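You operate a simulated robot arm through the tools that you are given. There is no shell and no other tool. Be economical: measure what you need, move in short steps, check, and stop when the job is done.

You are at the controls of a simulated robot arm. One attempt, no reset.

JOB
Draw whey from vat 3 and run it into the ribbed orange cup.
Fine: the ribbed cup stands on its SEAT; wind the hanging cup UP before swinging; hold the grey button till the hanging cup is empty; leave the teal switch and the other ribbed cups.

It is judged by the outcome, as a careful person would: the job done as asked, and still so three seconds after it is handed in. It fails if anything else is knocked over, pushed out of place, dropped, spilled or broken.

ROBOT AND FRAMES
A 6-joint arm with a two-finger parallel gripper, fixed in place. Base frame: the origin is at the foot of the arm, x ahead of it, y to its left, z up. Lengths are in mm, angles in rad, forces in N, time in s.
With the tool pointing down near the work surface it reaches from about 240 to 640 mm from the base axis. Its first joint turns from -1.152 to 1.152 rad. Payload 2.7 kg.
The TCP is the grasp point between the finger pads, 23 mm short of the fingertips. In the tool frame z runs along the fingers and y along their closing line. The gripper opens to 94 mm. The fingers are 38 mm wide and 10 mm thick; the gripper's body (54 by 96 mm) begins 39 mm behind the TCP.
Orientation is told as [roll, pitch, yaw] about the base's x, y, z axes, in that order, counted from this pose: with the fingers straight down and closing along the base's y, the tool's x points along the base's -x, its y along +y and its z along -z.

CONTROLS
- The arm moves only by the tool move_arm. Its argument "targets" is a list of rows, each an object of numbers (a shift or turn left out is 0, a gripper value left out holds the last): "hand": the opening, from 0 (shut) to 1 (fully open); "dx", "dy", "dz": the shift along the tool's x, y, z in mm; "ax", "ay", "az": the turn, a rotation vector about the tool's x, y, z in rad. In form: [{"hand": .., "dx": .., "dy": .., "dz": .., "ax": .., "ay": .., "az": ..}, ...]. A call has 1 to 12 rows; each row shifts and turns the commanded pose from where the row before left it, along the tool's axes as they then stand. A row lasts 0.2 s, in which the tool goes at most 50 mm and 0.15 rad; a call with a longer step from one row to the next is refused whole, and so is a gripper value outside its range. A pose out of reach is approached as far as the arm can. The call stops where the force on the tool passes 40 N (or 10 N more than at its start, if that is more) or the arm is blocked; 0.2 s more then pass. The fingers move at their own pace (about 45 mm/s each) and stop on an object; they squeeze with about 27 N. The grip force told is the motor's: it shows also when the fingers shut on nothing. Time passes only in rows, and 0.2 s behind the last, so rows that do not move let the fingers close. The reply holds the time, the measured pose of the TCP, the force on the tool along the base axes, the opening and the grip force, in the units named above and with some noise, with the torque about the TCP (base axes, N m) and any sound that the robot's microphone picked up.
- Cameras (640 x 400 px; columns grow to the right, rows downward): "scene" is fixed at [83.4, -440.6, 1416.6]; the picture's right is [0.75, -0.66, 0.00], its down [-0.36, -0.41, -0.84] and it looks along [0.56, 0.63, -0.54] (base axes); focal length 313 px, centre (320, 200). "wrist" rides on the gripper at [86, 16, -75] in the tool frame; the picture's right is [-0.18, 0.98, 0.00], its down [-0.58, -0.11, -0.81] and it looks along [-0.79, -0.15, 0.59] (tool axes); focal length 243 px, centre (320, 200). There is no depth. A picture from a camera that has moved, and an enlarged one, comes with that camera's place and axes in the base frame and with its lens. The place of the scene camera against the robot may be out by one fixed shift of up to 18 mm in any direction.
- get_image(camera): a new picture of that camera. The clock stands still meanwhile.
- close_up(camera, box): a new picture of the part [left, top, right, bottom] of that camera's present view, enlarged. The clock stands still meanwhile.
- hand_in(): hands the job in; it is judged then, once.

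Go step by step. Nothing tells you positions but the pictures and the camera data: compare them with the known pose of the tool, close in by small moves and look again before you grip or let go. The budget is 120 turns and 64 pictures, counting those below and the enlarged ones. Unless the task says otherwise, let go and move clear before handing in, and close with one line.

The tools are called after "Request:" as a command line: name --argument value ..., lists and objects as JSON in quotes. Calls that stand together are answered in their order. move_arm: Moves the arm, as the interface text tells. Its arguments: {"type":"object","properties":{"targets":{"type":"array","items":{"type":"object","properties":{"hand":{"type":"number"},"dx":{"type":"number"},"dy":{"type":"number"},"dz":{"type":"number"},"ax":{"type":"number"},"ay":{"type":"number"},"az":{"type":"number"}}}}},"required":["targets"]} The other tools are called the same way: get_image (camera) takes a picture; close_up (camera, box) takes an enlarged picture of a part of a camera's view; hand_in () hands the job in.

At the start:

```text
clock: 0.0
eef_pos: [263.3, 267.9, 1224.5]
orientation: [0.001, -0.001, 0.001]
contact_force: [-0.9, -0.6, -0.6]
wrist_torque: [0.0, 0.0, 0.03]
opening: 93.9
grip_force: 0.1
```

scene: 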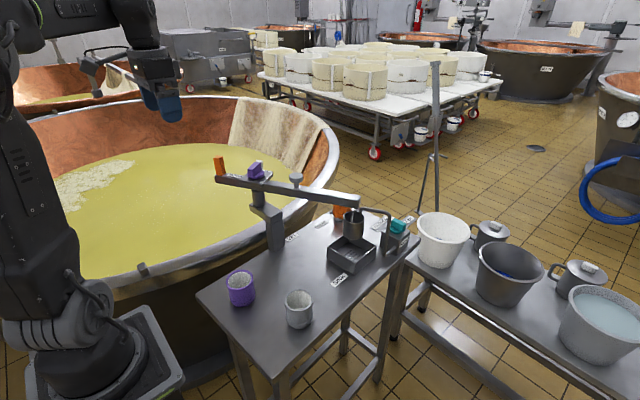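
wrist: 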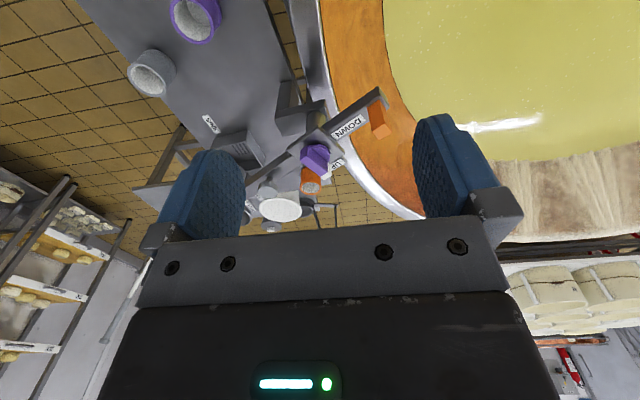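

I see a small table beside vat with a swing-arm device carrying a hanging cup, three ribbed cups (purple, white, and an orange one behind the post), and a teal switch. I'll enlarge the device to understand it first.

Request:
close_up --camera "scene" --box '[200, 140, 430, 290]'

Request:
close_up --camera "wrist" --box '[120, 60, 420, 240]'

```text
2.67 times, centred on (315, 215) of scene
camera zoom: at [83.4, -440.6, 1416.6], right [0.75, -0.66, 0.0], down [-0.36, -0.41, -0.84], along [0.56, 0.63, -0.54], focal length 834 px, centre (333, 160)
```

zoom: 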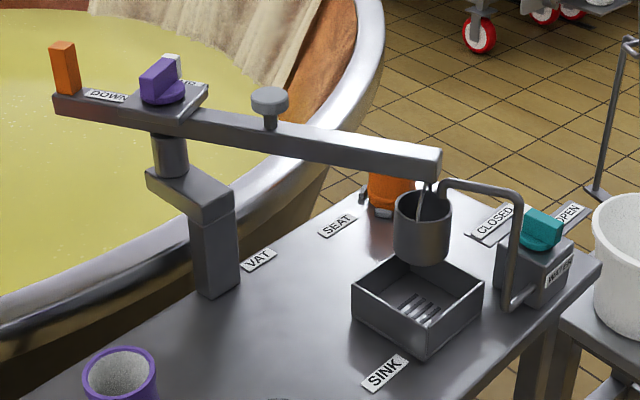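

```text
2.13 times, centred on (270, 150) of wrist
camera zoom: at [176.5, 282.1, 1300.3], right [0.18, 0.98, 0.0], down [0.58, -0.11, 0.81], along [0.79, -0.15, -0.59], focal length 518 px, centre (427, 307)
```

zoom: 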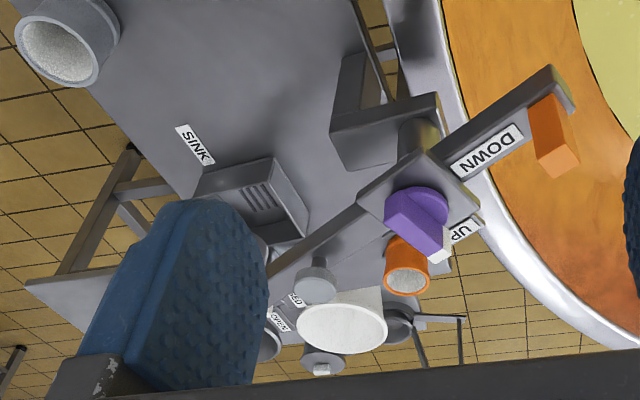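

The orange block is the boom's handle, the purple lever (DOWN/UP) is the winch, and the grey mushroom is the button; the pivot is near (445, 220, 1000). I'll shift the wrist camera over to read the labels and the lever's state.

Request:
move_arm --targets '[{"dy": -40, "dz": 10}, {"dy": -40, "dz": 10}, {"dy": -20}]'

Request:
get_image --camera "wrist"

```text
clock: 0.8
eef_pos: [263.4, 167.0, 1204.3]
orientation: [0.002, -0.002, 0.001]
contact_force: [0.4, -0.4, 0.4]
wrist_torque: [0.0, 0.01, 0.0]
opening: 93.9
grip_force: 0.0
```

```text
59 pictures are left
camera wrist: at [177.0, 181.8, 1280.9], right [0.18, 0.98, 0.0], down [0.58, -0.11, 0.81], along [0.79, -0.15, -0.59], focal length 243 px, centre (320, 200)
```

wrist: 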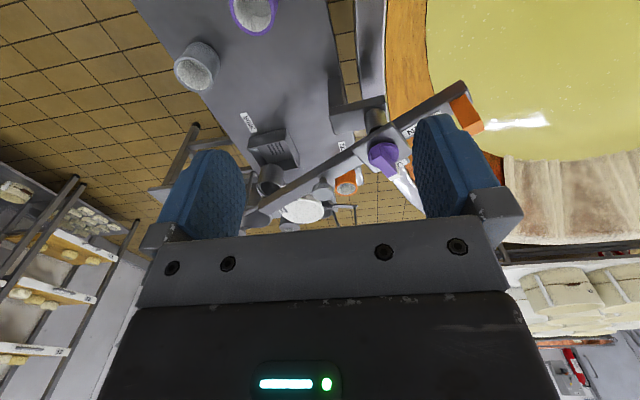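

The whole boom is visible now; I'll enlarge it.

Request:
close_up --camera "wrist" --box '[230, 70, 500, 230]'

```text
2.37 times, centred on (365, 150) of wrist
camera zoom: at [177.0, 181.8, 1280.9], right [0.18, 0.98, 0.0], down [0.58, -0.11, 0.81], along [0.79, -0.15, -0.59], focal length 575 px, centre (213, 318)
```

zoom: 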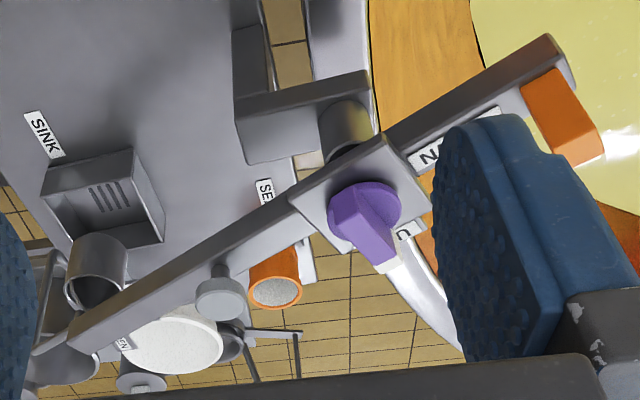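

The pivot, with the purple knob on it, is near (428, 228). The boom now points at the sink (about -63°), the SEAT with the orange cup lies at about -15°, and the vat is on the +y side. The knob appears to be at UP. I'll move above the handle at about (380, 318, top 1062) and turn the fingers to straddle it.

Request:
move_arm --targets '[{"dx": -23.4, "dy": 30.2, "dz": 14}, {"dx": -23.4, "dy": 30.2, "dz": 14}, {"dx": -23.4, "dy": 30.2, "dz": 14}, {"dx": -23.4, "dy": 30.2, "dz": 14}, {"dx": -23.4, "dy": 30.2, "dz": 14}, {"az": 0.14}, {"az": 0.14}, {"az": 0.14}, {"az": 0.14}, {"az": 0.14}, {"az": 0.14}, {"az": 0.14}]'

Request:
get_image --camera "wrist"

```text
clock: 3.4
eef_pos: [380.2, 317.5, 1135.5]
orientation: [0.0, 0.002, -0.983]
contact_force: [-0.2, 0.5, -0.2]
wrist_torque: [-0.03, -0.03, -0.02]
opening: 94.1
grip_force: 0.0
```

```text
57 pictures are left
camera wrist: at [345.6, 397.8, 1210.4], right [0.92, 0.39, 0.0], down [0.23, -0.55, 0.81], along [0.32, -0.74, -0.59], focal length 243 px, centre (320, 200)
```

wrist: 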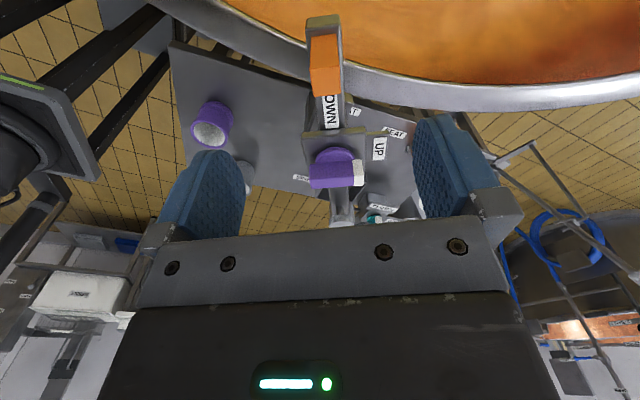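

The knob's white end points at UP, so the hanging cup is already up. I'll zoom in on the handle.

Request:
close_up --camera "wrist" --box '[240, 0, 420, 240]'

```text
1.67 times, centred on (330, 120) of wrist
camera zoom: at [345.6, 397.8, 1210.4], right [0.92, 0.39, 0.0], down [0.23, -0.55, 0.81], along [0.32, -0.74, -0.59], focal length 404 px, centre (303, 333)
```

zoom: 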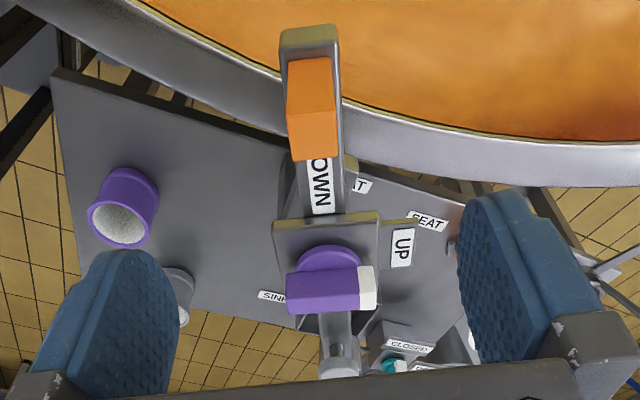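

The handle top is about 18 x 25 mm at roughly (380, 328, 1062). I'll come down astride it, narrow the fingers to a loose cage, and check.

Request:
move_arm --targets '[{"az": 0.12}, {"dx": 8.5, "dy": 4.3, "dz": 20}, {"dz": 30}, {"dz": 37}, {"hand": 0.36}, {}, {}, {}]'

Request:
close_up --camera "wrist" --box '[200, 80, 440, 240]'

```text
clock: 5.2
eef_pos: [380.4, 326.9, 1047.6]
orientation: [0.001, 0.001, -1.101]
contact_force: [-0.6, -0.2, 0.3]
wrist_torque: [0.01, 0.01, 0.01]
opening: 33.7
grip_force: 0.1
```

```text
2.50 times, centred on (320, 160) of wrist
camera zoom: at [355.0, 411.0, 1123.5], right [0.96, 0.28, 0.0], down [0.17, -0.57, 0.81], along [0.23, -0.77, -0.59], focal length 606 px, centre (320, 300)
```

zoom: 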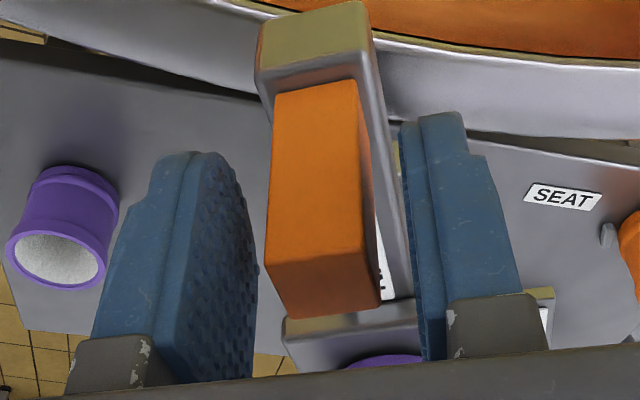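

The handle is caged between the fingers. I'll shift 7 mm outward and start a slow swing of the boom toward the vat, checking the handle on the way.

Request:
move_arm --targets '[{"dx": 7}, {"dx": -0.6, "dy": -11.6, "az": -0.1}, {"dx": -0.6, "dy": -11.6, "az": -0.1}, {"dx": -0.6, "dy": -11.6, "az": -0.1}, {"dx": -0.6, "dy": -11.6, "az": -0.1}]'

Request:
close_up --camera "wrist" --box '[200, 80, 440, 240]'

Request:
get_image --camera "scene"

```text
clock: 6.4
eef_pos: [342.4, 305.1, 1047.7]
orientation: [0.003, 0.001, -0.7]
contact_force: [-0.3, -0.3, 0.0]
wrist_torque: [0.0, -0.01, 0.04]
opening: 33.9
grip_force: 0.2
```

```text
2.50 times, centred on (320, 160) of wrist
camera zoom: at [284.8, 372.5, 1123.4], right [0.77, 0.63, 0.0], down [0.38, -0.46, 0.81], along [0.51, -0.62, -0.59], focal length 606 px, centre (320, 300)
```

zoom: 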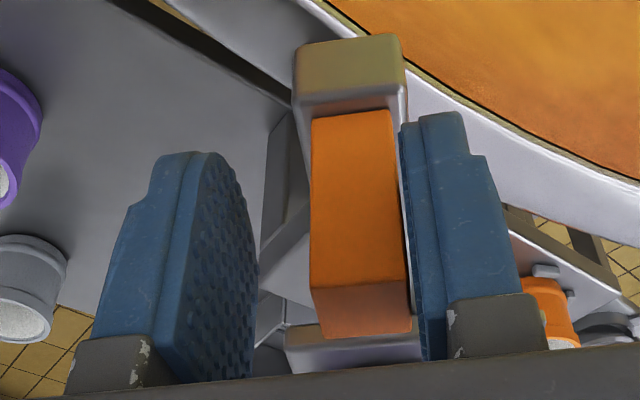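

```text
53 pictures are left
```

scene: 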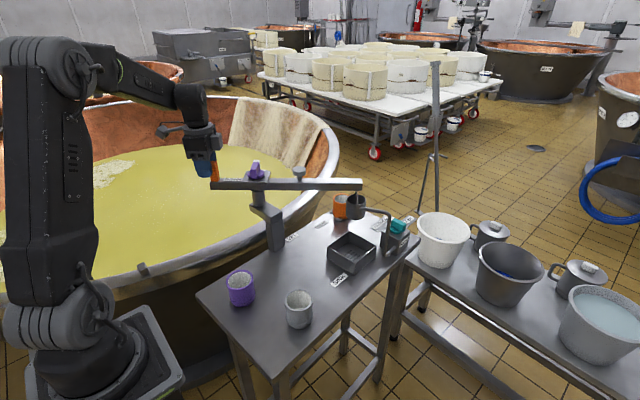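

The boom swings freely and the orange cup on its seat is now in view. I'll check that the hanging cup clears it before going on.

Request:
close_up --camera "scene" --box '[270, 150, 430, 250]'

```text
4.00 times, centred on (350, 200) of scene
camera zoom: at [83.4, -440.6, 1416.6], right [0.75, -0.66, 0.0], down [-0.36, -0.41, -0.84], along [0.56, 0.63, -0.54], focal length 1251 px, centre (200, 200)
```

zoom: 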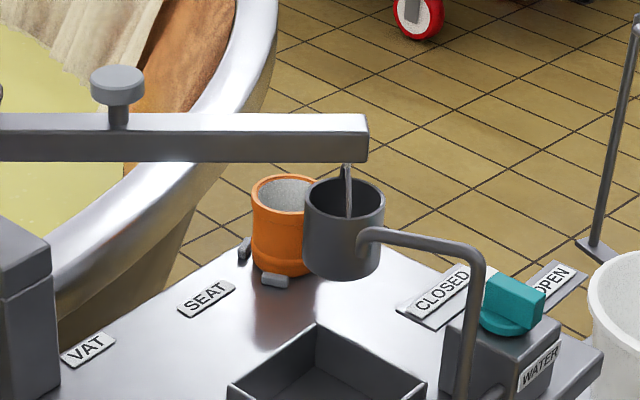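

The hanging cup's bottom is above the orange cup's rim, so UP is high enough. I'll carry on the slow swing.

Request:
move_arm --targets '[{"dx": -0.6, "dy": -11.6, "az": -0.1}, {"dx": -0.6, "dy": -11.6, "az": -0.1}, {"dx": -0.6, "dy": -11.6, "az": -0.1}, {"dx": -0.6, "dy": -11.6, "az": -0.1}]'

Request:
close_up --camera "scene" --box '[190, 130, 430, 280]'

Request:
close_up --camera "wrist" --box '[200, 80, 440, 240]'

```text
clock: 7.4
eef_pos: [319.8, 262.9, 1048.8]
orientation: [0.0, 0.0, -0.298]
contact_force: [0.6, -0.1, -1.1]
wrist_torque: [-0.01, -0.05, -0.01]
opening: 33.8
grip_force: 0.1
```

```text
2.67 times, centred on (310, 205) of scene
camera zoom: at [83.4, -440.6, 1416.6], right [0.75, -0.66, 0.0], down [-0.36, -0.41, -0.84], along [0.56, 0.63, -0.54], focal length 834 px, centre (347, 187)
```

zoom: 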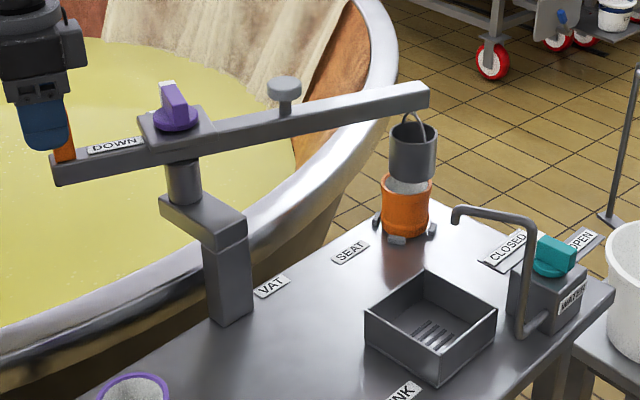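

```text
2.50 times, centred on (320, 160) of wrist
camera zoom: at [241.4, 304.1, 1123.3], right [0.47, 0.89, 0.0], down [0.52, -0.28, 0.81], along [0.71, -0.37, -0.59], focal length 606 px, centre (320, 300)
```

zoom: 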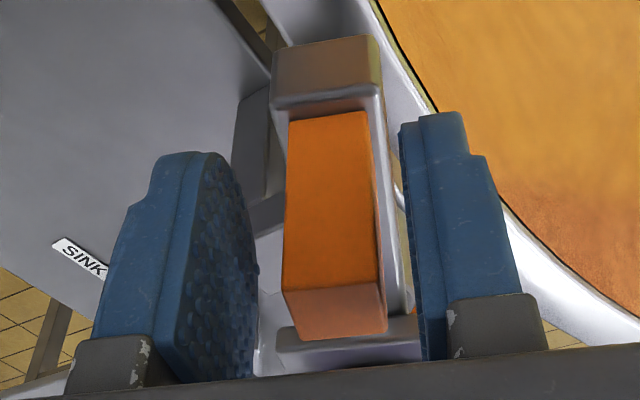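

The boom has passed exactly over the seat cup (tool yaw about -0.3) and the cup clears. I'll continue toward the vat.

Request:
move_arm --targets '[{"dx": -0.6, "dy": -11.6, "az": -0.1}, {"dx": -0.6, "dy": -11.6, "az": -0.1}, {"dx": -0.6, "dy": -11.6, "az": -0.1}, {"dx": -0.6, "dy": -11.6, "az": -0.1}, {"dx": -0.6, "dy": -11.6, "az": -0.1}, {"dx": -0.6, "dy": -11.6, "az": -0.1}]'

Request:
close_up --camera "scene" --box '[190, 110, 430, 260]'

Request:
close_up --camera "wrist" --box '[200, 80, 440, 240]'

```text
clock: 8.8
eef_pos: [319.6, 196.0, 1048.0]
orientation: [0.001, -0.001, 0.301]
contact_force: [0.7, 0.0, -0.7]
wrist_torque: [-0.02, 0.0, 0.01]
opening: 33.8
grip_force: 0.1
```

```text
2.67 times, centred on (310, 185) of scene
camera zoom: at [83.4, -440.6, 1416.6], right [0.75, -0.66, 0.0], down [-0.36, -0.41, -0.84], along [0.56, 0.63, -0.54], focal length 834 px, centre (347, 240)
```

zoom: 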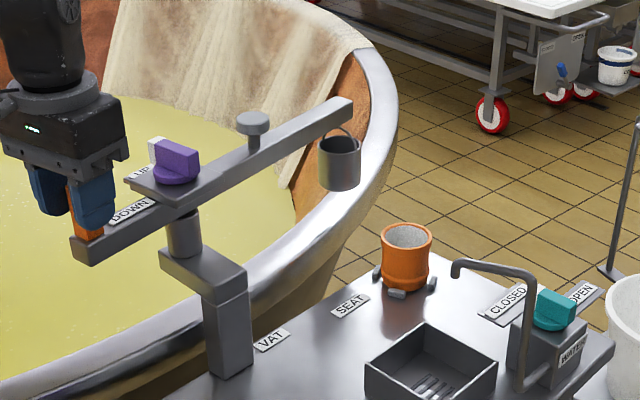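

```text
2.50 times, centred on (320, 160) of wrist
camera zoom: at [231.6, 184.3, 1123.2], right [-0.12, 0.99, 0.0], down [0.59, 0.07, 0.81], along [0.8, 0.09, -0.59], focal length 606 px, centre (320, 300)
```

zoom: 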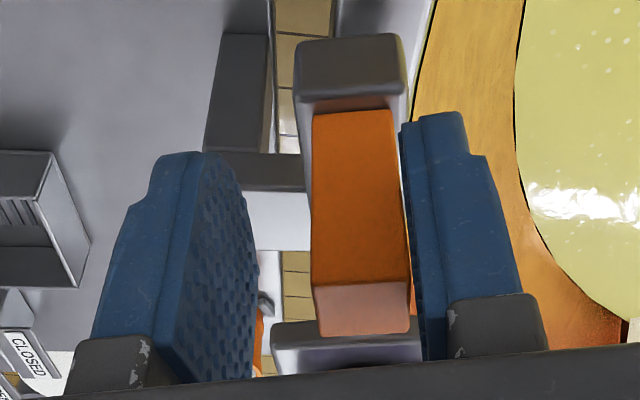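

The cup is now crossing the vat rim. I'll continue until it is well over the whey.

Request:
move_arm --targets '[{"dx": -0.6, "dy": -11.6, "az": -0.1}, {"dx": -0.6, "dy": -11.6, "az": -0.1}, {"dx": -0.6, "dy": -11.6, "az": -0.1}, {"dx": -0.6, "dy": -11.6, "az": -0.1}, {"dx": -0.6, "dy": -11.6, "az": -0.1}, {"dx": -0.6, "dy": -11.6, "az": -0.1}, {"dx": -0.6, "dy": -11.6, "az": -0.1}, {"dx": -0.6, "dy": -11.6, "az": -0.1}]'

Request:
close_up --camera "scene" --box '[150, 90, 390, 240]'

Request:
close_up --camera "wrist" --box '[200, 80, 440, 240]'

```text
clock: 10.6
eef_pos: [378.3, 125.6, 1046.4]
orientation: [0.0, -0.002, 1.102]
contact_force: [-0.4, 0.0, -0.5]
wrist_torque: [0.0, -0.03, 0.01]
opening: 34.0
grip_force: 0.0
```

```text
2.67 times, centred on (270, 165) of scene
camera zoom: at [83.4, -440.6, 1416.6], right [0.75, -0.66, 0.0], down [-0.36, -0.41, -0.84], along [0.56, 0.63, -0.54], focal length 834 px, centre (453, 293)
```

zoom: 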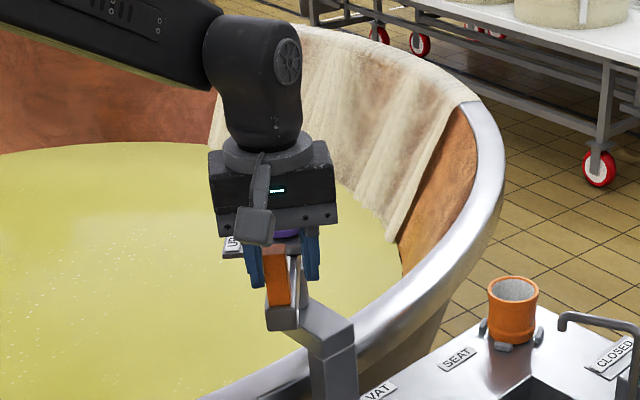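

```text
2.50 times, centred on (320, 160) of wrist
camera zoom: at [323.9, 55.6, 1123.1], right [-0.79, 0.61, 0.0], down [0.36, 0.47, 0.81], along [0.49, 0.64, -0.59], focal length 606 px, centre (320, 300)
```

zoom: 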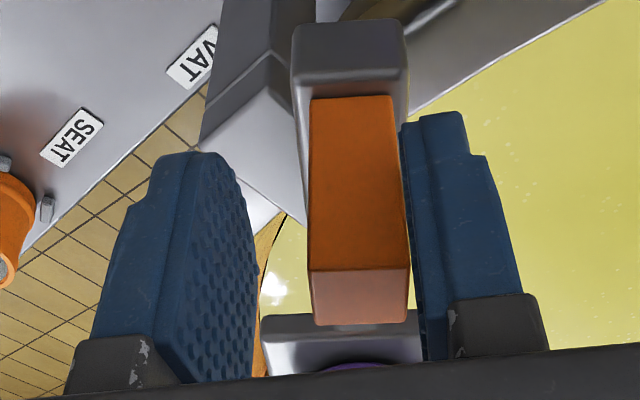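

The boom is at about 63°, over the whey. I'll go a little further to see whether there is a stop.

Request:
move_arm --targets '[{"dx": -0.6, "dy": -11.6, "az": -0.1}, {"dx": -0.6, "dy": -11.6, "az": -0.1}, {"dx": -0.6, "dy": -11.6, "az": -0.1}, {}]'

Request:
get_image --camera "wrist"

```text
clock: 11.6
eef_pos: [411.1, 116.7, 1047.9]
orientation: [0.001, -0.002, 1.401]
contact_force: [-0.8, 0.8, -0.7]
wrist_torque: [0.01, 0.01, 0.0]
opening: 34.1
grip_force: 0.4
```

```text
45 pictures are left
camera wrist: at [379.8, 32.6, 1123.0], right [-0.94, 0.35, 0.0], down [0.2, 0.55, 0.81], along [0.28, 0.76, -0.59], focal length 243 px, centre (320, 200)
```

wrist: 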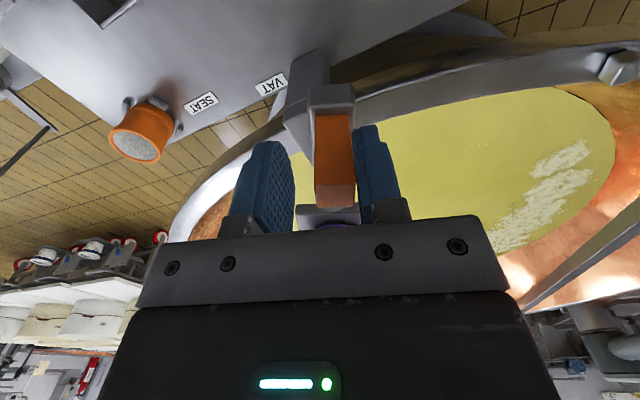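

The cup should be well over the whey at boom azimuth about 80°. I'll release the handle, lift, and turn the tool to line up with the knob.

Request:
move_arm --targets '[{"hand": 0.7}, {}, {"dz": -45}, {"dz": -45}, {"az": 0.145}, {"az": 0.145}, {"az": 0.145}, {"az": 0.145}, {"az": 0.145}, {"az": 0.145}, {"az": 0.145}, {"az": 0.145}]'

Request:
move_arm --targets '[{"az": 0.145}, {"az": 0.145}, {"dx": -10, "dy": 35}, {"dx": -5, "dy": 40}, {"dy": 35}]'

Request:
get_image --camera "wrist"

Request:
close_up --camera "scene" --box '[150, 90, 390, 240]'

```text
clock: 14.2
eef_pos: [410.3, 116.7, 1137.5]
orientation: [0.001, -0.001, 0.237]
contact_force: [0.0, 0.5, -0.8]
wrist_torque: [0.03, 0.0, 0.0]
opening: 66.0
grip_force: 0.0
```

```text
clock: 15.4
eef_pos: [431.9, 225.7, 1137.5]
orientation: [0.0, 0.0, -0.052]
contact_force: [-0.1, -0.6, -1.0]
wrist_torque: [-0.02, 0.03, 0.0]
opening: 65.7
grip_force: 0.0
```

```text
44 pictures are left
camera wrist: at [345.3, 244.7, 1212.8], right [0.23, 0.97, 0.0], down [0.58, -0.14, 0.81], along [0.78, -0.19, -0.59], focal length 243 px, centre (320, 200)
```

wrist: 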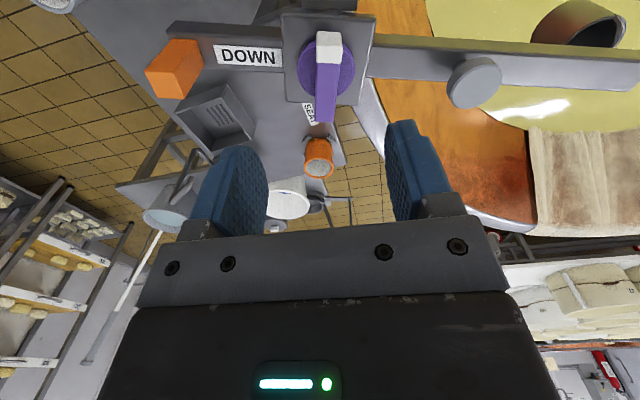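

```text
2.67 times, centred on (270, 165) of scene
camera zoom: at [83.3, -440.6, 1416.6], right [0.75, -0.66, 0.0], down [-0.36, -0.41, -0.84], along [0.56, 0.63, -0.54], focal length 834 px, centre (453, 293)
```

zoom: 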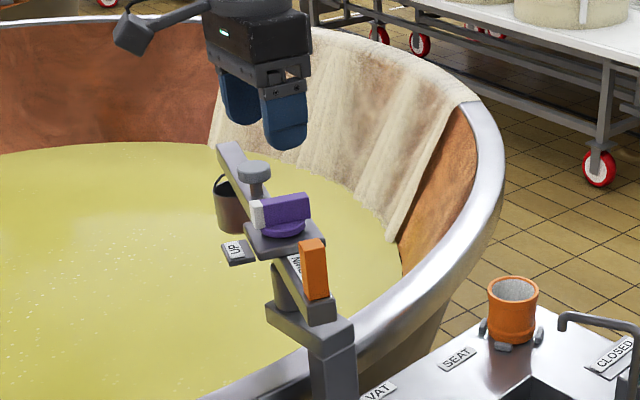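

The cup hangs over the whey. The knob is centred near (431, 228), and its bar lies at azimuth about 166° with the white end toward UP. I'll align with it and go down partway.

Request:
move_arm --targets '[{"az": 0.1}, {"az": 0.09}, {"dy": 2, "dz": 40}, {"dz": 30}, {}]'

Request:
close_up --camera "wrist" --box '[200, 60, 440, 240]'

```text
clock: 16.6
eef_pos: [431.8, 227.7, 1067.4]
orientation: [0.002, 0.001, -0.241]
contact_force: [0.4, 0.1, 0.1]
wrist_torque: [-0.01, 0.01, 0.03]
opening: 65.7
grip_force: 0.0
```

```text
2.22 times, centred on (320, 150) of wrist
camera zoom: at [350.7, 262.8, 1143.2], right [0.41, 0.91, 0.0], down [0.54, -0.25, 0.81], along [0.73, -0.33, -0.59], focal length 539 px, centre (320, 311)
```

zoom: 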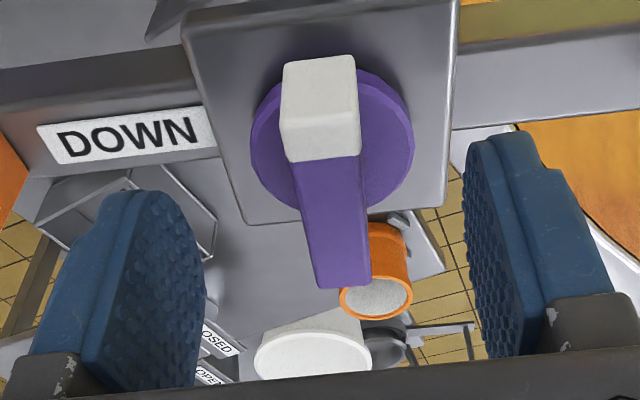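

The bar top is at about z 1042 and the disk top is about 14 mm lower. I'll centre, go down so the tips stay just above the disk, and grip the bar.

Request:
move_arm --targets '[{"dx": 2.4, "dy": 1.5, "dz": 6}, {"dz": 6}, {"hand": 0.0}, {}, {}, {}, {}]'

Request:
close_up --camera "wrist" --box '[200, 60, 440, 240]'

```text
clock: 18.2
eef_pos: [429.5, 229.2, 1055.0]
orientation: [0.003, 0.0, -0.24]
contact_force: [1.2, 12.6, -1.3]
wrist_torque: [0.04, 0.06, 0.2]
opening: 15.9
grip_force: 44.8
```

```text
2.22 times, centred on (320, 150) of wrist
camera zoom: at [348.8, 265.4, 1131.3], right [0.41, 0.91, 0.0], down [0.54, -0.25, 0.81], along [0.74, -0.33, -0.59], focal length 539 px, centre (320, 311)
```

zoom: 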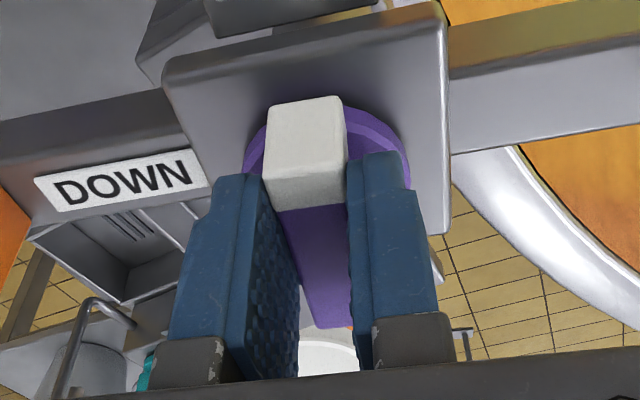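

The bar is gripped with some side load in +y. I'll shift slightly to relieve it, then turn.

Request:
move_arm --targets '[{"dy": 2}, {}]'

```text
clock: 18.8
eef_pos: [430.7, 230.5, 1055.6]
orientation: [-0.002, 0.001, -0.242]
contact_force: [-10.0, 2.8, -2.2]
wrist_torque: [-0.3, -1.14, 0.09]
opening: 15.8
grip_force: 44.6
```

The side load has changed but is small. I'll turn the knob counter-clockwise toward DOWN, a few steps at a time.

Request:
move_arm --targets '[{"az": -0.1}, {"az": -0.1}, {"az": -0.1}, {"az": -0.1}]'

```text
clock: 19.8
eef_pos: [429.7, 227.5, 1056.0]
orientation: [-0.002, 0.006, 0.153]
contact_force: [-9.9, -24.5, 1.5]
wrist_torque: [-0.2, 0.47, -2.01]
opening: 17.8
grip_force: 44.8
```

Request:
close_up --camera "wrist" --box '[160, 20, 480, 240]'

Request:
close_up --camera "scene" --box '[150, 90, 390, 240]'

```text
1.82 times, centred on (320, 130) of wrist
camera zoom: at [341.9, 229.9, 1131.6], right [0.03, 1.0, 0.0], down [0.59, -0.02, 0.8], along [0.8, -0.03, -0.59], focal length 441 px, centre (320, 327)
```

zoom: 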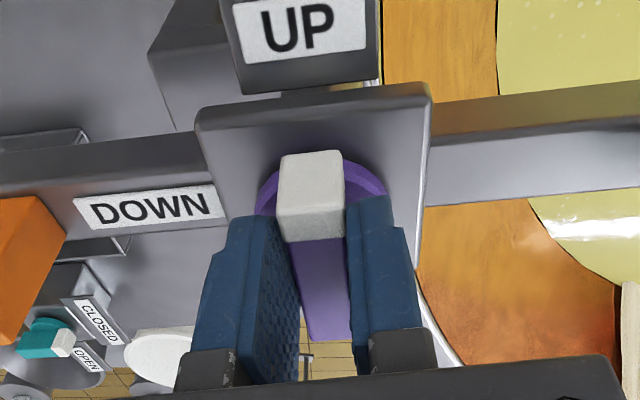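

```text
2.67 times, centred on (270, 165) of scene
camera zoom: at [83.0, -441.4, 1416.4], right [0.75, -0.66, 0.0], down [-0.36, -0.4, -0.84], along [0.56, 0.63, -0.54], focal length 834 px, centre (453, 293)
```

zoom: 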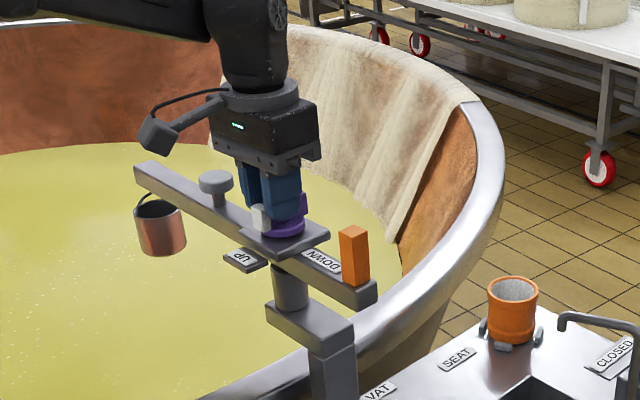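

The boom is turning along with the knob, because the winch knob is stiffer than the boom's free swing. It may have met its stop now, given the torque of 2 Nm. I'll relieve the side load and turn further.

Request:
move_arm --targets '[{"dx": 1.4, "dy": -2.8}, {"az": -0.08}, {"az": -0.08}, {}]'

Request:
close_up --camera "wrist" --box '[160, 20, 480, 240]'

```text
clock: 20.8
eef_pos: [428.1, 228.0, 1055.2]
orientation: [0.002, 0.002, 0.319]
contact_force: [-7.6, -14.5, -5.0]
wrist_torque: [-0.25, -0.2, -2.08]
opening: 24.0
grip_force: 44.7
```

```text
1.82 times, centred on (320, 130) of wrist
camera zoom: at [341.0, 214.9, 1131.4], right [-0.13, 0.99, 0.0], down [0.59, 0.08, 0.81], along [0.8, 0.11, -0.59], focal length 441 px, centre (320, 327)
```

zoom: 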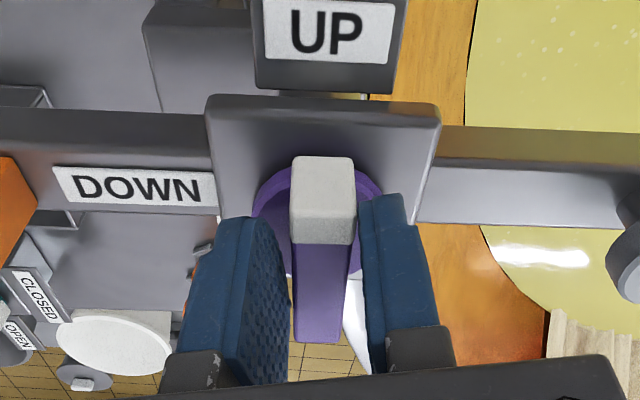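

The fingers are prying open on the bar and the knob hasn't turned yet. I'll hold the torque a moment to see whether it gives slowly.

Request:
move_arm --targets '[{}, {}, {}, {}, {}, {}]'

```text
clock: 22.2
eef_pos: [428.9, 226.5, 1055.3]
orientation: [0.003, 0.001, 0.318]
contact_force: [-10.6, -13.4, -5.9]
wrist_torque: [-0.26, 0.08, -1.87]
opening: 24.0
grip_force: 45.4
```

The torque holds steady at 2 Nm, so either the knob is stiff or I've misread it. I'll look at how the teal switch pairs its white end with its labels, and at the boom's state.

Request:
close_up --camera "scene" --box '[370, 190, 450, 250]'

Request:
close_up --camera "scene" --box '[180, 120, 310, 220]'

```text
6.67 times, centred on (410, 220) of scene
camera zoom: at [83.1, -441.0, 1416.5], right [0.75, -0.66, 0.0], down [-0.36, -0.4, -0.84], along [0.56, 0.63, -0.54], focal length 2086 px, centre (-280, 67)
```

zoom: 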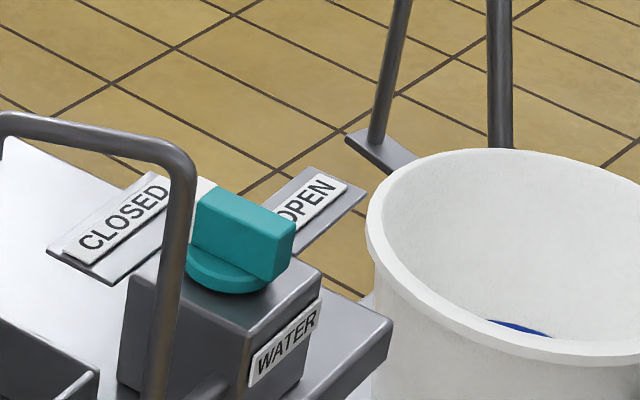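

```text
4.00 times, centred on (245, 170) of scene
camera zoom: at [83.1, -441.0, 1416.5], right [0.75, -0.66, 0.0], down [-0.36, -0.4, -0.84], along [0.56, 0.63, -0.54], focal length 1251 px, centre (620, 320)
```

zoom: 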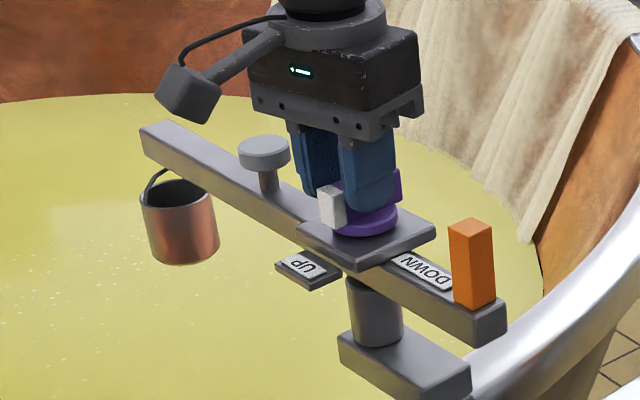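

The white end is the pointer, so the knob is still at UP. I'll open, realign with the bar, and take a look so I can regrip lower and nearer its white end for leverage.

Request:
move_arm --targets '[{"hand": 0.4}, {}, {}, {"az": 0.1}, {"az": 0.1}, {}]'

Request:
close_up --camera "wrist" --box '[160, 20, 480, 240]'

```text
clock: 23.6
eef_pos: [427.9, 227.9, 1055.9]
orientation: [0.003, 0.0, 0.118]
contact_force: [0.1, -0.3, -0.2]
wrist_torque: [0.0, 0.0, -0.04]
opening: 37.4
grip_force: 0.1
```

```text
1.82 times, centred on (320, 130) of wrist
camera zoom: at [341.0, 232.5, 1131.1], right [0.07, 1.0, 0.0], down [0.59, -0.04, 0.81], along [0.8, -0.05, -0.59], focal length 441 px, centre (320, 327)
```

zoom: 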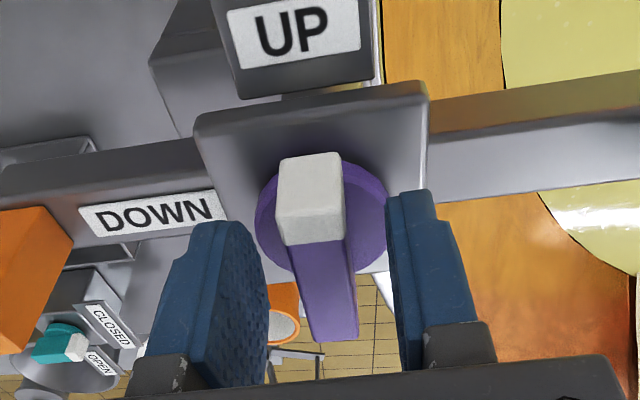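

The bar is aligned with the tool again, and the boom rests at about 97°. I'll regrip it lower and off-centre toward the white end, then turn in small steps and watch the torque.

Request:
move_arm --targets '[{"dx": 7, "dz": 3}, {"dx": 7, "dz": 3}, {"hand": 0.0}, {}, {}, {}]'

Request:
move_arm --targets '[{"dy": -1.4, "az": -0.1}, {}]'

```text
clock: 25.0
eef_pos: [414.1, 226.0, 1049.1]
orientation: [0.003, 0.0, 0.119]
contact_force: [-2.3, 1.4, -0.3]
wrist_torque: [-0.11, -0.71, -1.0]
opening: 16.6
grip_force: 44.6
```

```text
clock: 25.6
eef_pos: [415.4, 225.1, 1050.3]
orientation: [0.002, 0.001, 0.219]
contact_force: [-4.6, 6.2, 2.3]
wrist_torque: [-0.19, 0.49, -1.33]
opening: 19.0
grip_force: 45.4
```

Request:
move_arm --targets '[{"dy": -3}, {"dy": -3}, {"dy": -3}, {}]'

Request:
close_up --camera "wrist" --box '[160, 20, 480, 240]'

```text
clock: 26.2
eef_pos: [414.4, 224.4, 1048.9]
orientation: [0.014, -0.002, 0.223]
contact_force: [-1.3, 8.9, -1.9]
wrist_torque: [-0.55, -0.27, -1.07]
opening: 19.0
grip_force: 44.9
stopped in row 3: the force on the tool passed its limit at 43 N (the readings are from after the stop); the commanded pose is now the measured one
```

```text
1.82 times, centred on (320, 130) of wrist
camera zoom: at [326.4, 220.1, 1124.9], right [-0.04, 1.0, 0.01], down [0.59, 0.01, 0.81], along [0.81, 0.04, -0.59], focal length 441 px, centre (320, 327)
```

zoom: 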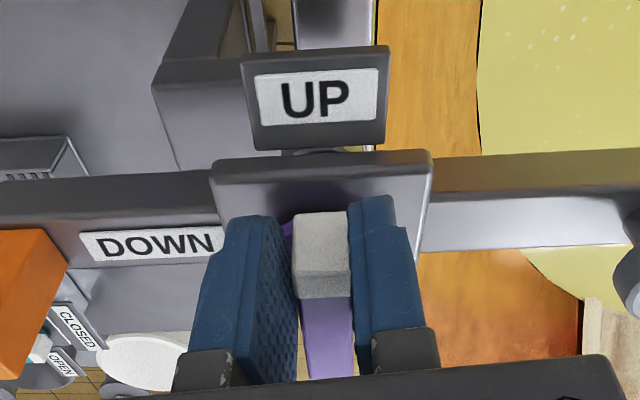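

Even at 43 N the knob won't go counter-clockwise, which looks like a hard end of travel. I'll test the other sense gently and watch whether the knob or the boom moves.

Request:
move_arm --targets '[{"az": 0.1}, {"dy": 1.4, "az": 0.1}, {"dy": 1.4, "az": 0.1}, {"dy": 1.4, "az": 0.1}, {"dy": 1.4, "az": 0.1}, {}]'

Request:
close_up --camera "wrist" --box '[160, 20, 480, 240]'

```text
clock: 27.5
eef_pos: [414.0, 234.1, 1049.4]
orientation: [0.019, 0.001, -0.26]
contact_force: [3.9, 7.9, -2.5]
wrist_torque: [-0.68, 0.24, 0.25]
opening: 16.1
grip_force: 45.1
stopped in row 6: the force on the tool passed its limit at 40 N (the readings are from after the stop); the commanded pose is now the measured one
```

```text
1.82 times, centred on (320, 130) of wrist
camera zoom: at [334.4, 269.9, 1125.4], right [0.43, 0.9, 0.02], down [0.53, -0.27, 0.8], along [0.73, -0.34, -0.6], focal length 441 px, centre (320, 327)
```

zoom: 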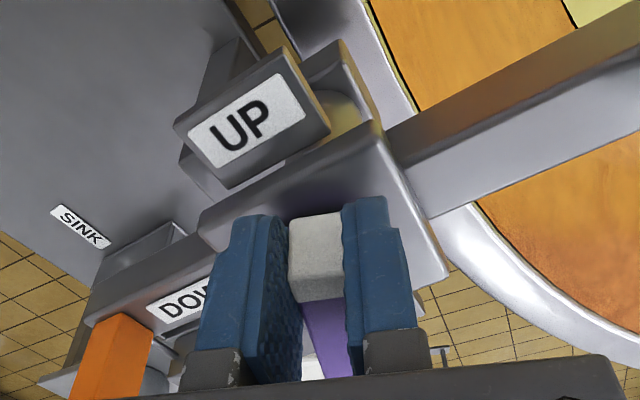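

The boom stayed put and the knob turned clockwise relative to it, so that is the free direction. I'll check the hanging cup in the scene view.

Request:
close_up --camera "scene" --box '[180, 120, 310, 220]'

```text
4.00 times, centred on (245, 170) of scene
camera zoom: at [83.5, -440.4, 1416.7], right [0.75, -0.66, 0.0], down [-0.36, -0.41, -0.84], along [0.56, 0.63, -0.54], focal length 1251 px, centre (620, 320)
```

zoom: 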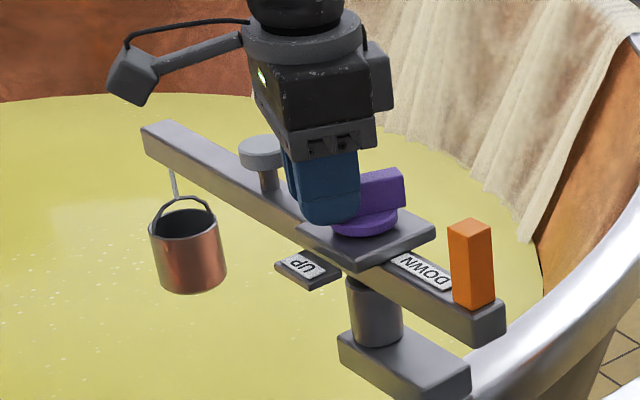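

The cup has come down a little, so the knob is a proportional winch and clockwise lowers it. I'll regrip on the knob's axis and keep turning clockwise.

Request:
move_arm --targets '[{"hand": 0.35}, {}, {}, {"dx": -14, "dz": -3}, {"hand": 0.0}, {}, {}, {}]'

Request:
move_arm --targets '[{"az": 0.1}, {"az": 0.1}, {"az": 0.1}, {"az": 0.1}, {}]'

Request:
close_up --camera "scene" --box '[150, 110, 310, 230]'

```text
clock: 29.3
eef_pos: [428.4, 230.7, 1052.2]
orientation: [0.019, 0.002, -0.263]
contact_force: [6.5, 11.0, -0.5]
wrist_torque: [-0.51, 0.32, 0.17]
opening: 16.0
grip_force: 44.9
```

```text
clock: 30.3
eef_pos: [429.4, 233.2, 1052.8]
orientation: [0.03, 0.004, -0.631]
contact_force: [5.8, 8.5, -3.1]
wrist_torque: [-0.41, 0.19, 0.13]
opening: 15.9
grip_force: 44.5
stopped in row 4: the force on the tool passed its limit at 42 N (the readings are from after the stop); the commanded pose is now the measured one
```

```text
3.33 times, centred on (230, 170) of scene
camera zoom: at [83.6, -440.4, 1416.7], right [0.75, -0.66, 0.0], down [-0.36, -0.41, -0.84], along [0.56, 0.63, -0.54], focal length 1043 px, centre (620, 300)
```

zoom: 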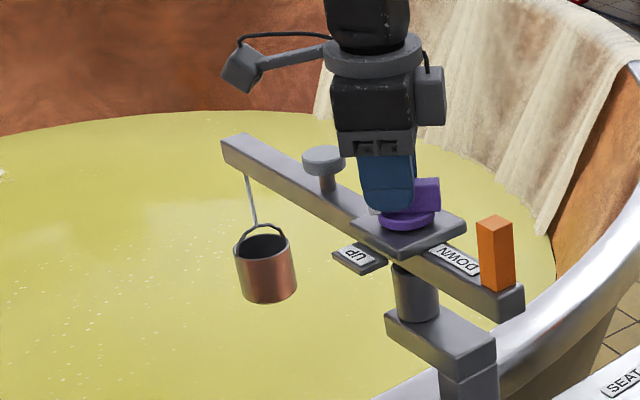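

The cup is lower, and the side load came from an axis offset. I'll open and look down to re-centre before the next turn.

Request:
move_arm --targets '[{"hand": 0.4}, {}, {"ax": -0.03}]'

Request:
close_up --camera "wrist" --box '[200, 60, 440, 240]'

```text
clock: 31.1
eef_pos: [430.2, 232.9, 1052.7]
orientation: [0.057, 0.004, -0.629]
contact_force: [-0.2, -0.1, 0.2]
wrist_torque: [0.0, 0.01, 0.0]
opening: 37.4
grip_force: 0.1
```

```text
2.22 times, centred on (320, 150) of wrist
camera zoom: at [366.5, 291.9, 1129.9], right [0.73, 0.68, 0.06], down [0.38, -0.47, 0.8], along [0.57, -0.56, -0.6], focal length 539 px, centre (320, 311)
```

zoom: 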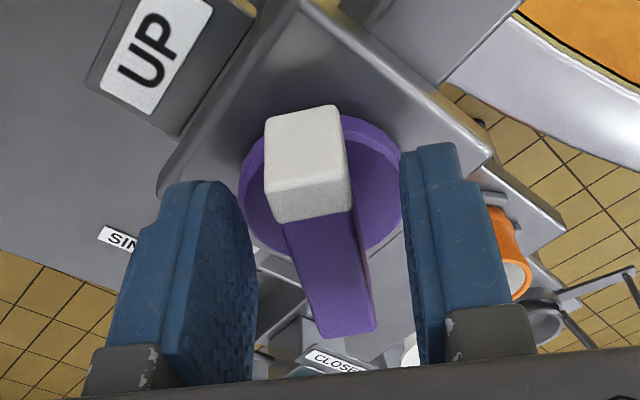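

I'll fix the small tilt, re-centre, and use a loose cage instead of a hard grip so an off-axis error does no harm.

Request:
move_arm --targets '[{"ax": 0.057, "dx": -1.4, "dy": -1.9}, {"hand": 0.215}, {}, {"az": 0.1}, {"az": 0.1}, {"az": 0.1}, {"az": 0.1}, {"az": 0.1}, {"az": 0.1}, {"az": 0.1}, {"az": 0.1}]'

Request:
close_up --camera "scene" --box '[150, 110, 310, 230]'

Request:
close_up --camera "wrist" --box '[160, 20, 480, 240]'

```text
clock: 33.5
eef_pos: [430.6, 229.4, 1052.8]
orientation: [0.002, 0.004, -1.433]
contact_force: [17.8, 8.4, 2.9]
wrist_torque: [-0.01, -0.27, 0.13]
opening: 28.8
grip_force: 9.0
```

```text
3.33 times, centred on (230, 170) of scene
camera zoom: at [83.9, -440.4, 1416.7], right [0.75, -0.66, 0.0], down [-0.36, -0.41, -0.84], along [0.56, 0.63, -0.54], focal length 1043 px, centre (620, 300)
```

zoom: 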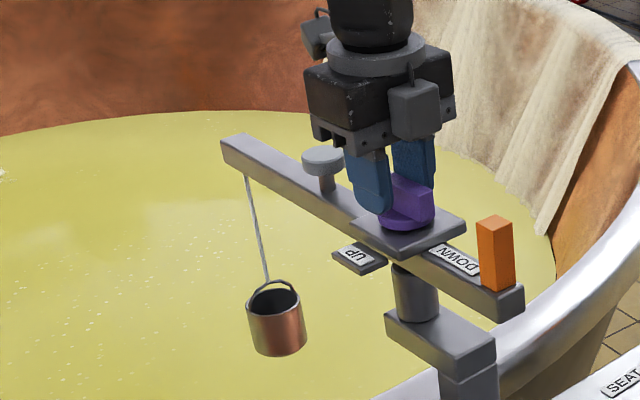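

```text
1.82 times, centred on (320, 130) of wrist
camera zoom: at [434.4, 316.5, 1129.3], right [1.0, -0.05, 0.0], down [-0.03, -0.6, 0.8], along [-0.04, -0.8, -0.6], focal length 441 px, centre (320, 327)
```

zoom: 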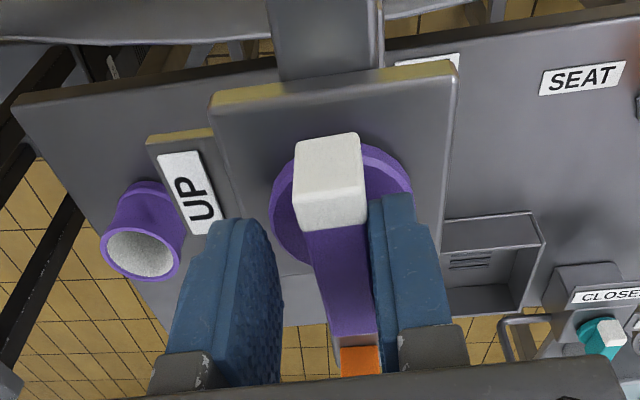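

The winch works well: the cup is far lower. The pictures agree now that the knob axis is at (436, 229), so I'll re-centre and go a bit lower on the bar.

Request:
move_arm --targets '[{"hand": 0.4}, {"dx": -0.8, "dy": 5.4}, {"dz": 7}, {"hand": 0.215}, {}, {}]'

Request:
close_up --camera "wrist" --box '[160, 20, 480, 240]'

```text
clock: 34.9
eef_pos: [435.1, 229.3, 1045.8]
orientation: [-0.001, 0.006, -1.431]
contact_force: [1.3, -0.3, 4.6]
wrist_torque: [-0.08, -0.14, 0.07]
opening: 20.9
grip_force: 0.9
```

```text
1.82 times, centred on (320, 130) of wrist
camera zoom: at [438.7, 316.8, 1122.1], right [1.0, -0.04, 0.0], down [-0.02, -0.59, 0.8], along [-0.04, -0.8, -0.6], focal length 441 px, centre (320, 327)
```

zoom: 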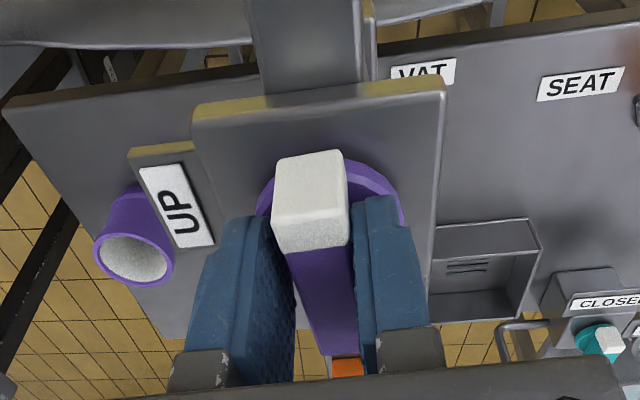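

Request:
move_arm --targets '[{"dz": -2}, {"az": 0.1}, {"az": 0.1}, {"az": 0.1}, {"az": 0.1}, {"az": 0.1}, {"az": 0.1}, {"az": 0.1}, {"az": 0.1}]'

Request:
close_up --camera "scene" --box '[150, 130, 310, 250]'

```text
clock: 36.9
eef_pos: [434.4, 229.4, 1046.9]
orientation: [-0.005, 0.0, -2.231]
contact_force: [5.3, -1.4, 1.1]
wrist_torque: [-0.02, -0.16, 0.12]
opening: 22.7
grip_force: 2.5
```

```text
3.33 times, centred on (230, 190) of scene
camera zoom: at [83.5, -440.7, 1416.6], right [0.75, -0.66, 0.0], down [-0.36, -0.4, -0.84], along [0.56, 0.63, -0.54], focal length 1043 px, centre (620, 233)
```

zoom: 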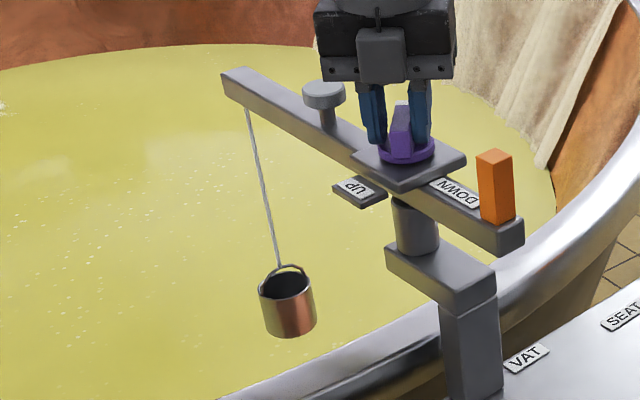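

Still lowering, with the boom steady. A few more turns, then I'll regrip from the other side.

Request:
move_arm --targets '[{"az": 0.1}, {"az": 0.1}, {"az": 0.1}, {"az": 0.1}]'

Request:
close_up --camera "scene" --box '[150, 130, 310, 250]'

Request:
close_up --camera "wrist" --box '[160, 20, 480, 240]'

```text
clock: 37.7
eef_pos: [440.4, 220.5, 1047.2]
orientation: [-0.043, 0.007, -2.483]
contact_force: [-16.7, 23.3, 2.2]
wrist_torque: [-0.08, 0.13, 0.15]
opening: 32.9
grip_force: 14.9
out of reach, approached as far as the arm can: row 3, 4
stopped in row 4: the force on the tool passed its limit at 54 N (the readings are from after the stop); the commanded pose is now the measured one
```

```text
3.33 times, centred on (230, 190) of scene
camera zoom: at [82.8, -439.9, 1416.9], right [0.75, -0.66, 0.0], down [-0.36, -0.41, -0.84], along [0.56, 0.63, -0.54], focal length 1043 px, centre (620, 233)
```

zoom: 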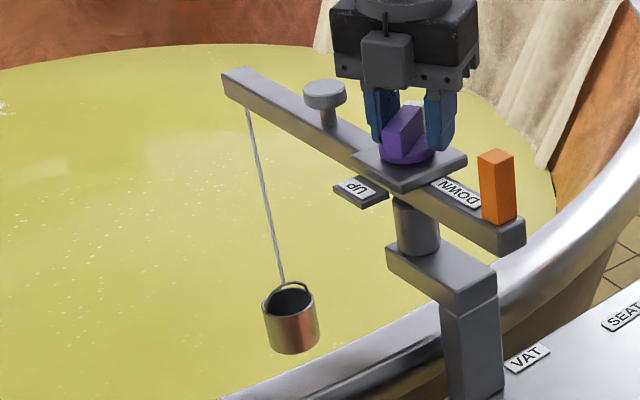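

```text
1.82 times, centred on (320, 130) of wrist
camera zoom: at [520.0, 256.3, 1122.0], right [0.45, -0.89, -0.04], down [-0.51, -0.3, 0.81], along [-0.73, -0.34, -0.59], focal length 441 px, centre (320, 327)
```

zoom: 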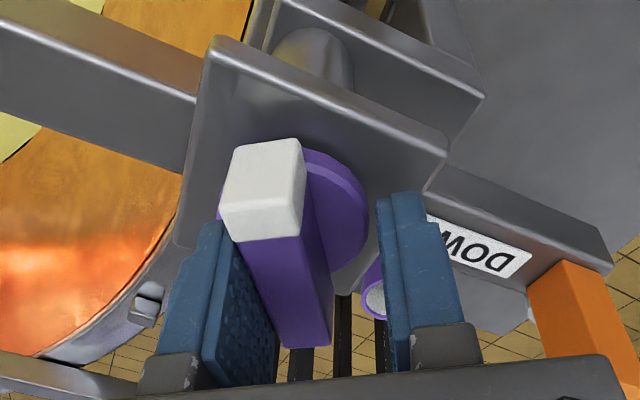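

The wrist reached its limit near yaw -2.45. I'll open, lift clear, turn back half a turn and regrip the bar the other way round.

Request:
move_arm --targets '[{"hand": 0.5}, {}, {"dz": -25}, {"dz": -30}, {"az": -0.14}, {"az": -0.14}, {"az": -0.14}, {"az": -0.14}, {"az": -0.14}, {"az": -0.14}, {"az": -0.14}, {"az": -0.14}]'

Request:
move_arm --targets '[{"az": -0.14}, {"az": -0.14}, {"az": -0.14}, {"az": -0.14}, {"az": -0.14}, {"az": -0.14}, {"az": -0.14}, {"az": -0.14}, {"az": -0.14}, {"az": -0.14}, {"az": -0.14}, {"az": -0.14}]'

```text
clock: 40.3
eef_pos: [443.8, 212.9, 1101.4]
orientation: [-0.01, 0.035, -1.367]
contact_force: [-0.4, -0.3, 0.1]
wrist_torque: [0.0, -0.02, -0.04]
opening: 47.1
grip_force: 0.0
```

```text
clock: 42.9
eef_pos: [445.3, 213.5, 1102.2]
orientation: [0.036, 0.006, 0.314]
contact_force: [0.4, 0.5, -0.5]
wrist_torque: [-0.01, -0.02, 0.02]
opening: 46.6
grip_force: 0.0
```

Request:
move_arm --targets '[{"ax": 0.036}, {"az": -0.13}, {"az": -0.13}, {"az": -0.12}, {"dx": -2.9, "dy": 17.9}, {}]'

Request:
close_up --camera "wrist" --box '[160, 0, 480, 220]'

```text
clock: 44.3
eef_pos: [435.9, 228.9, 1102.5]
orientation: [0.001, 0.006, 0.692]
contact_force: [-0.9, 0.1, -0.7]
wrist_torque: [0.03, 0.0, 0.03]
opening: 47.0
grip_force: 0.1
```

```text
1.82 times, centred on (320, 110) of wrist
camera zoom: at [358.4, 185.6, 1177.5], right [-0.48, 0.87, 0.0], down [0.52, 0.29, 0.8], along [0.7, 0.39, -0.6], focal length 441 px, centre (320, 364)
```

zoom: 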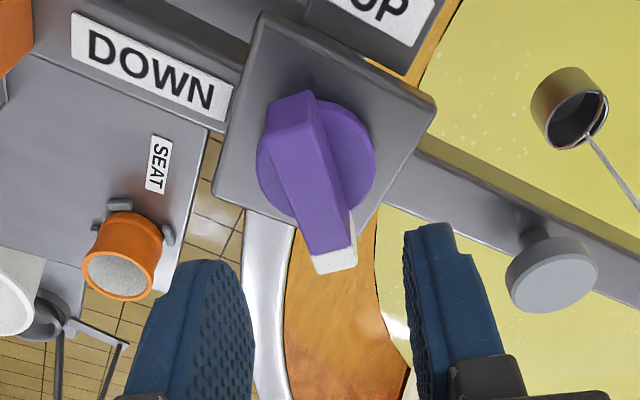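

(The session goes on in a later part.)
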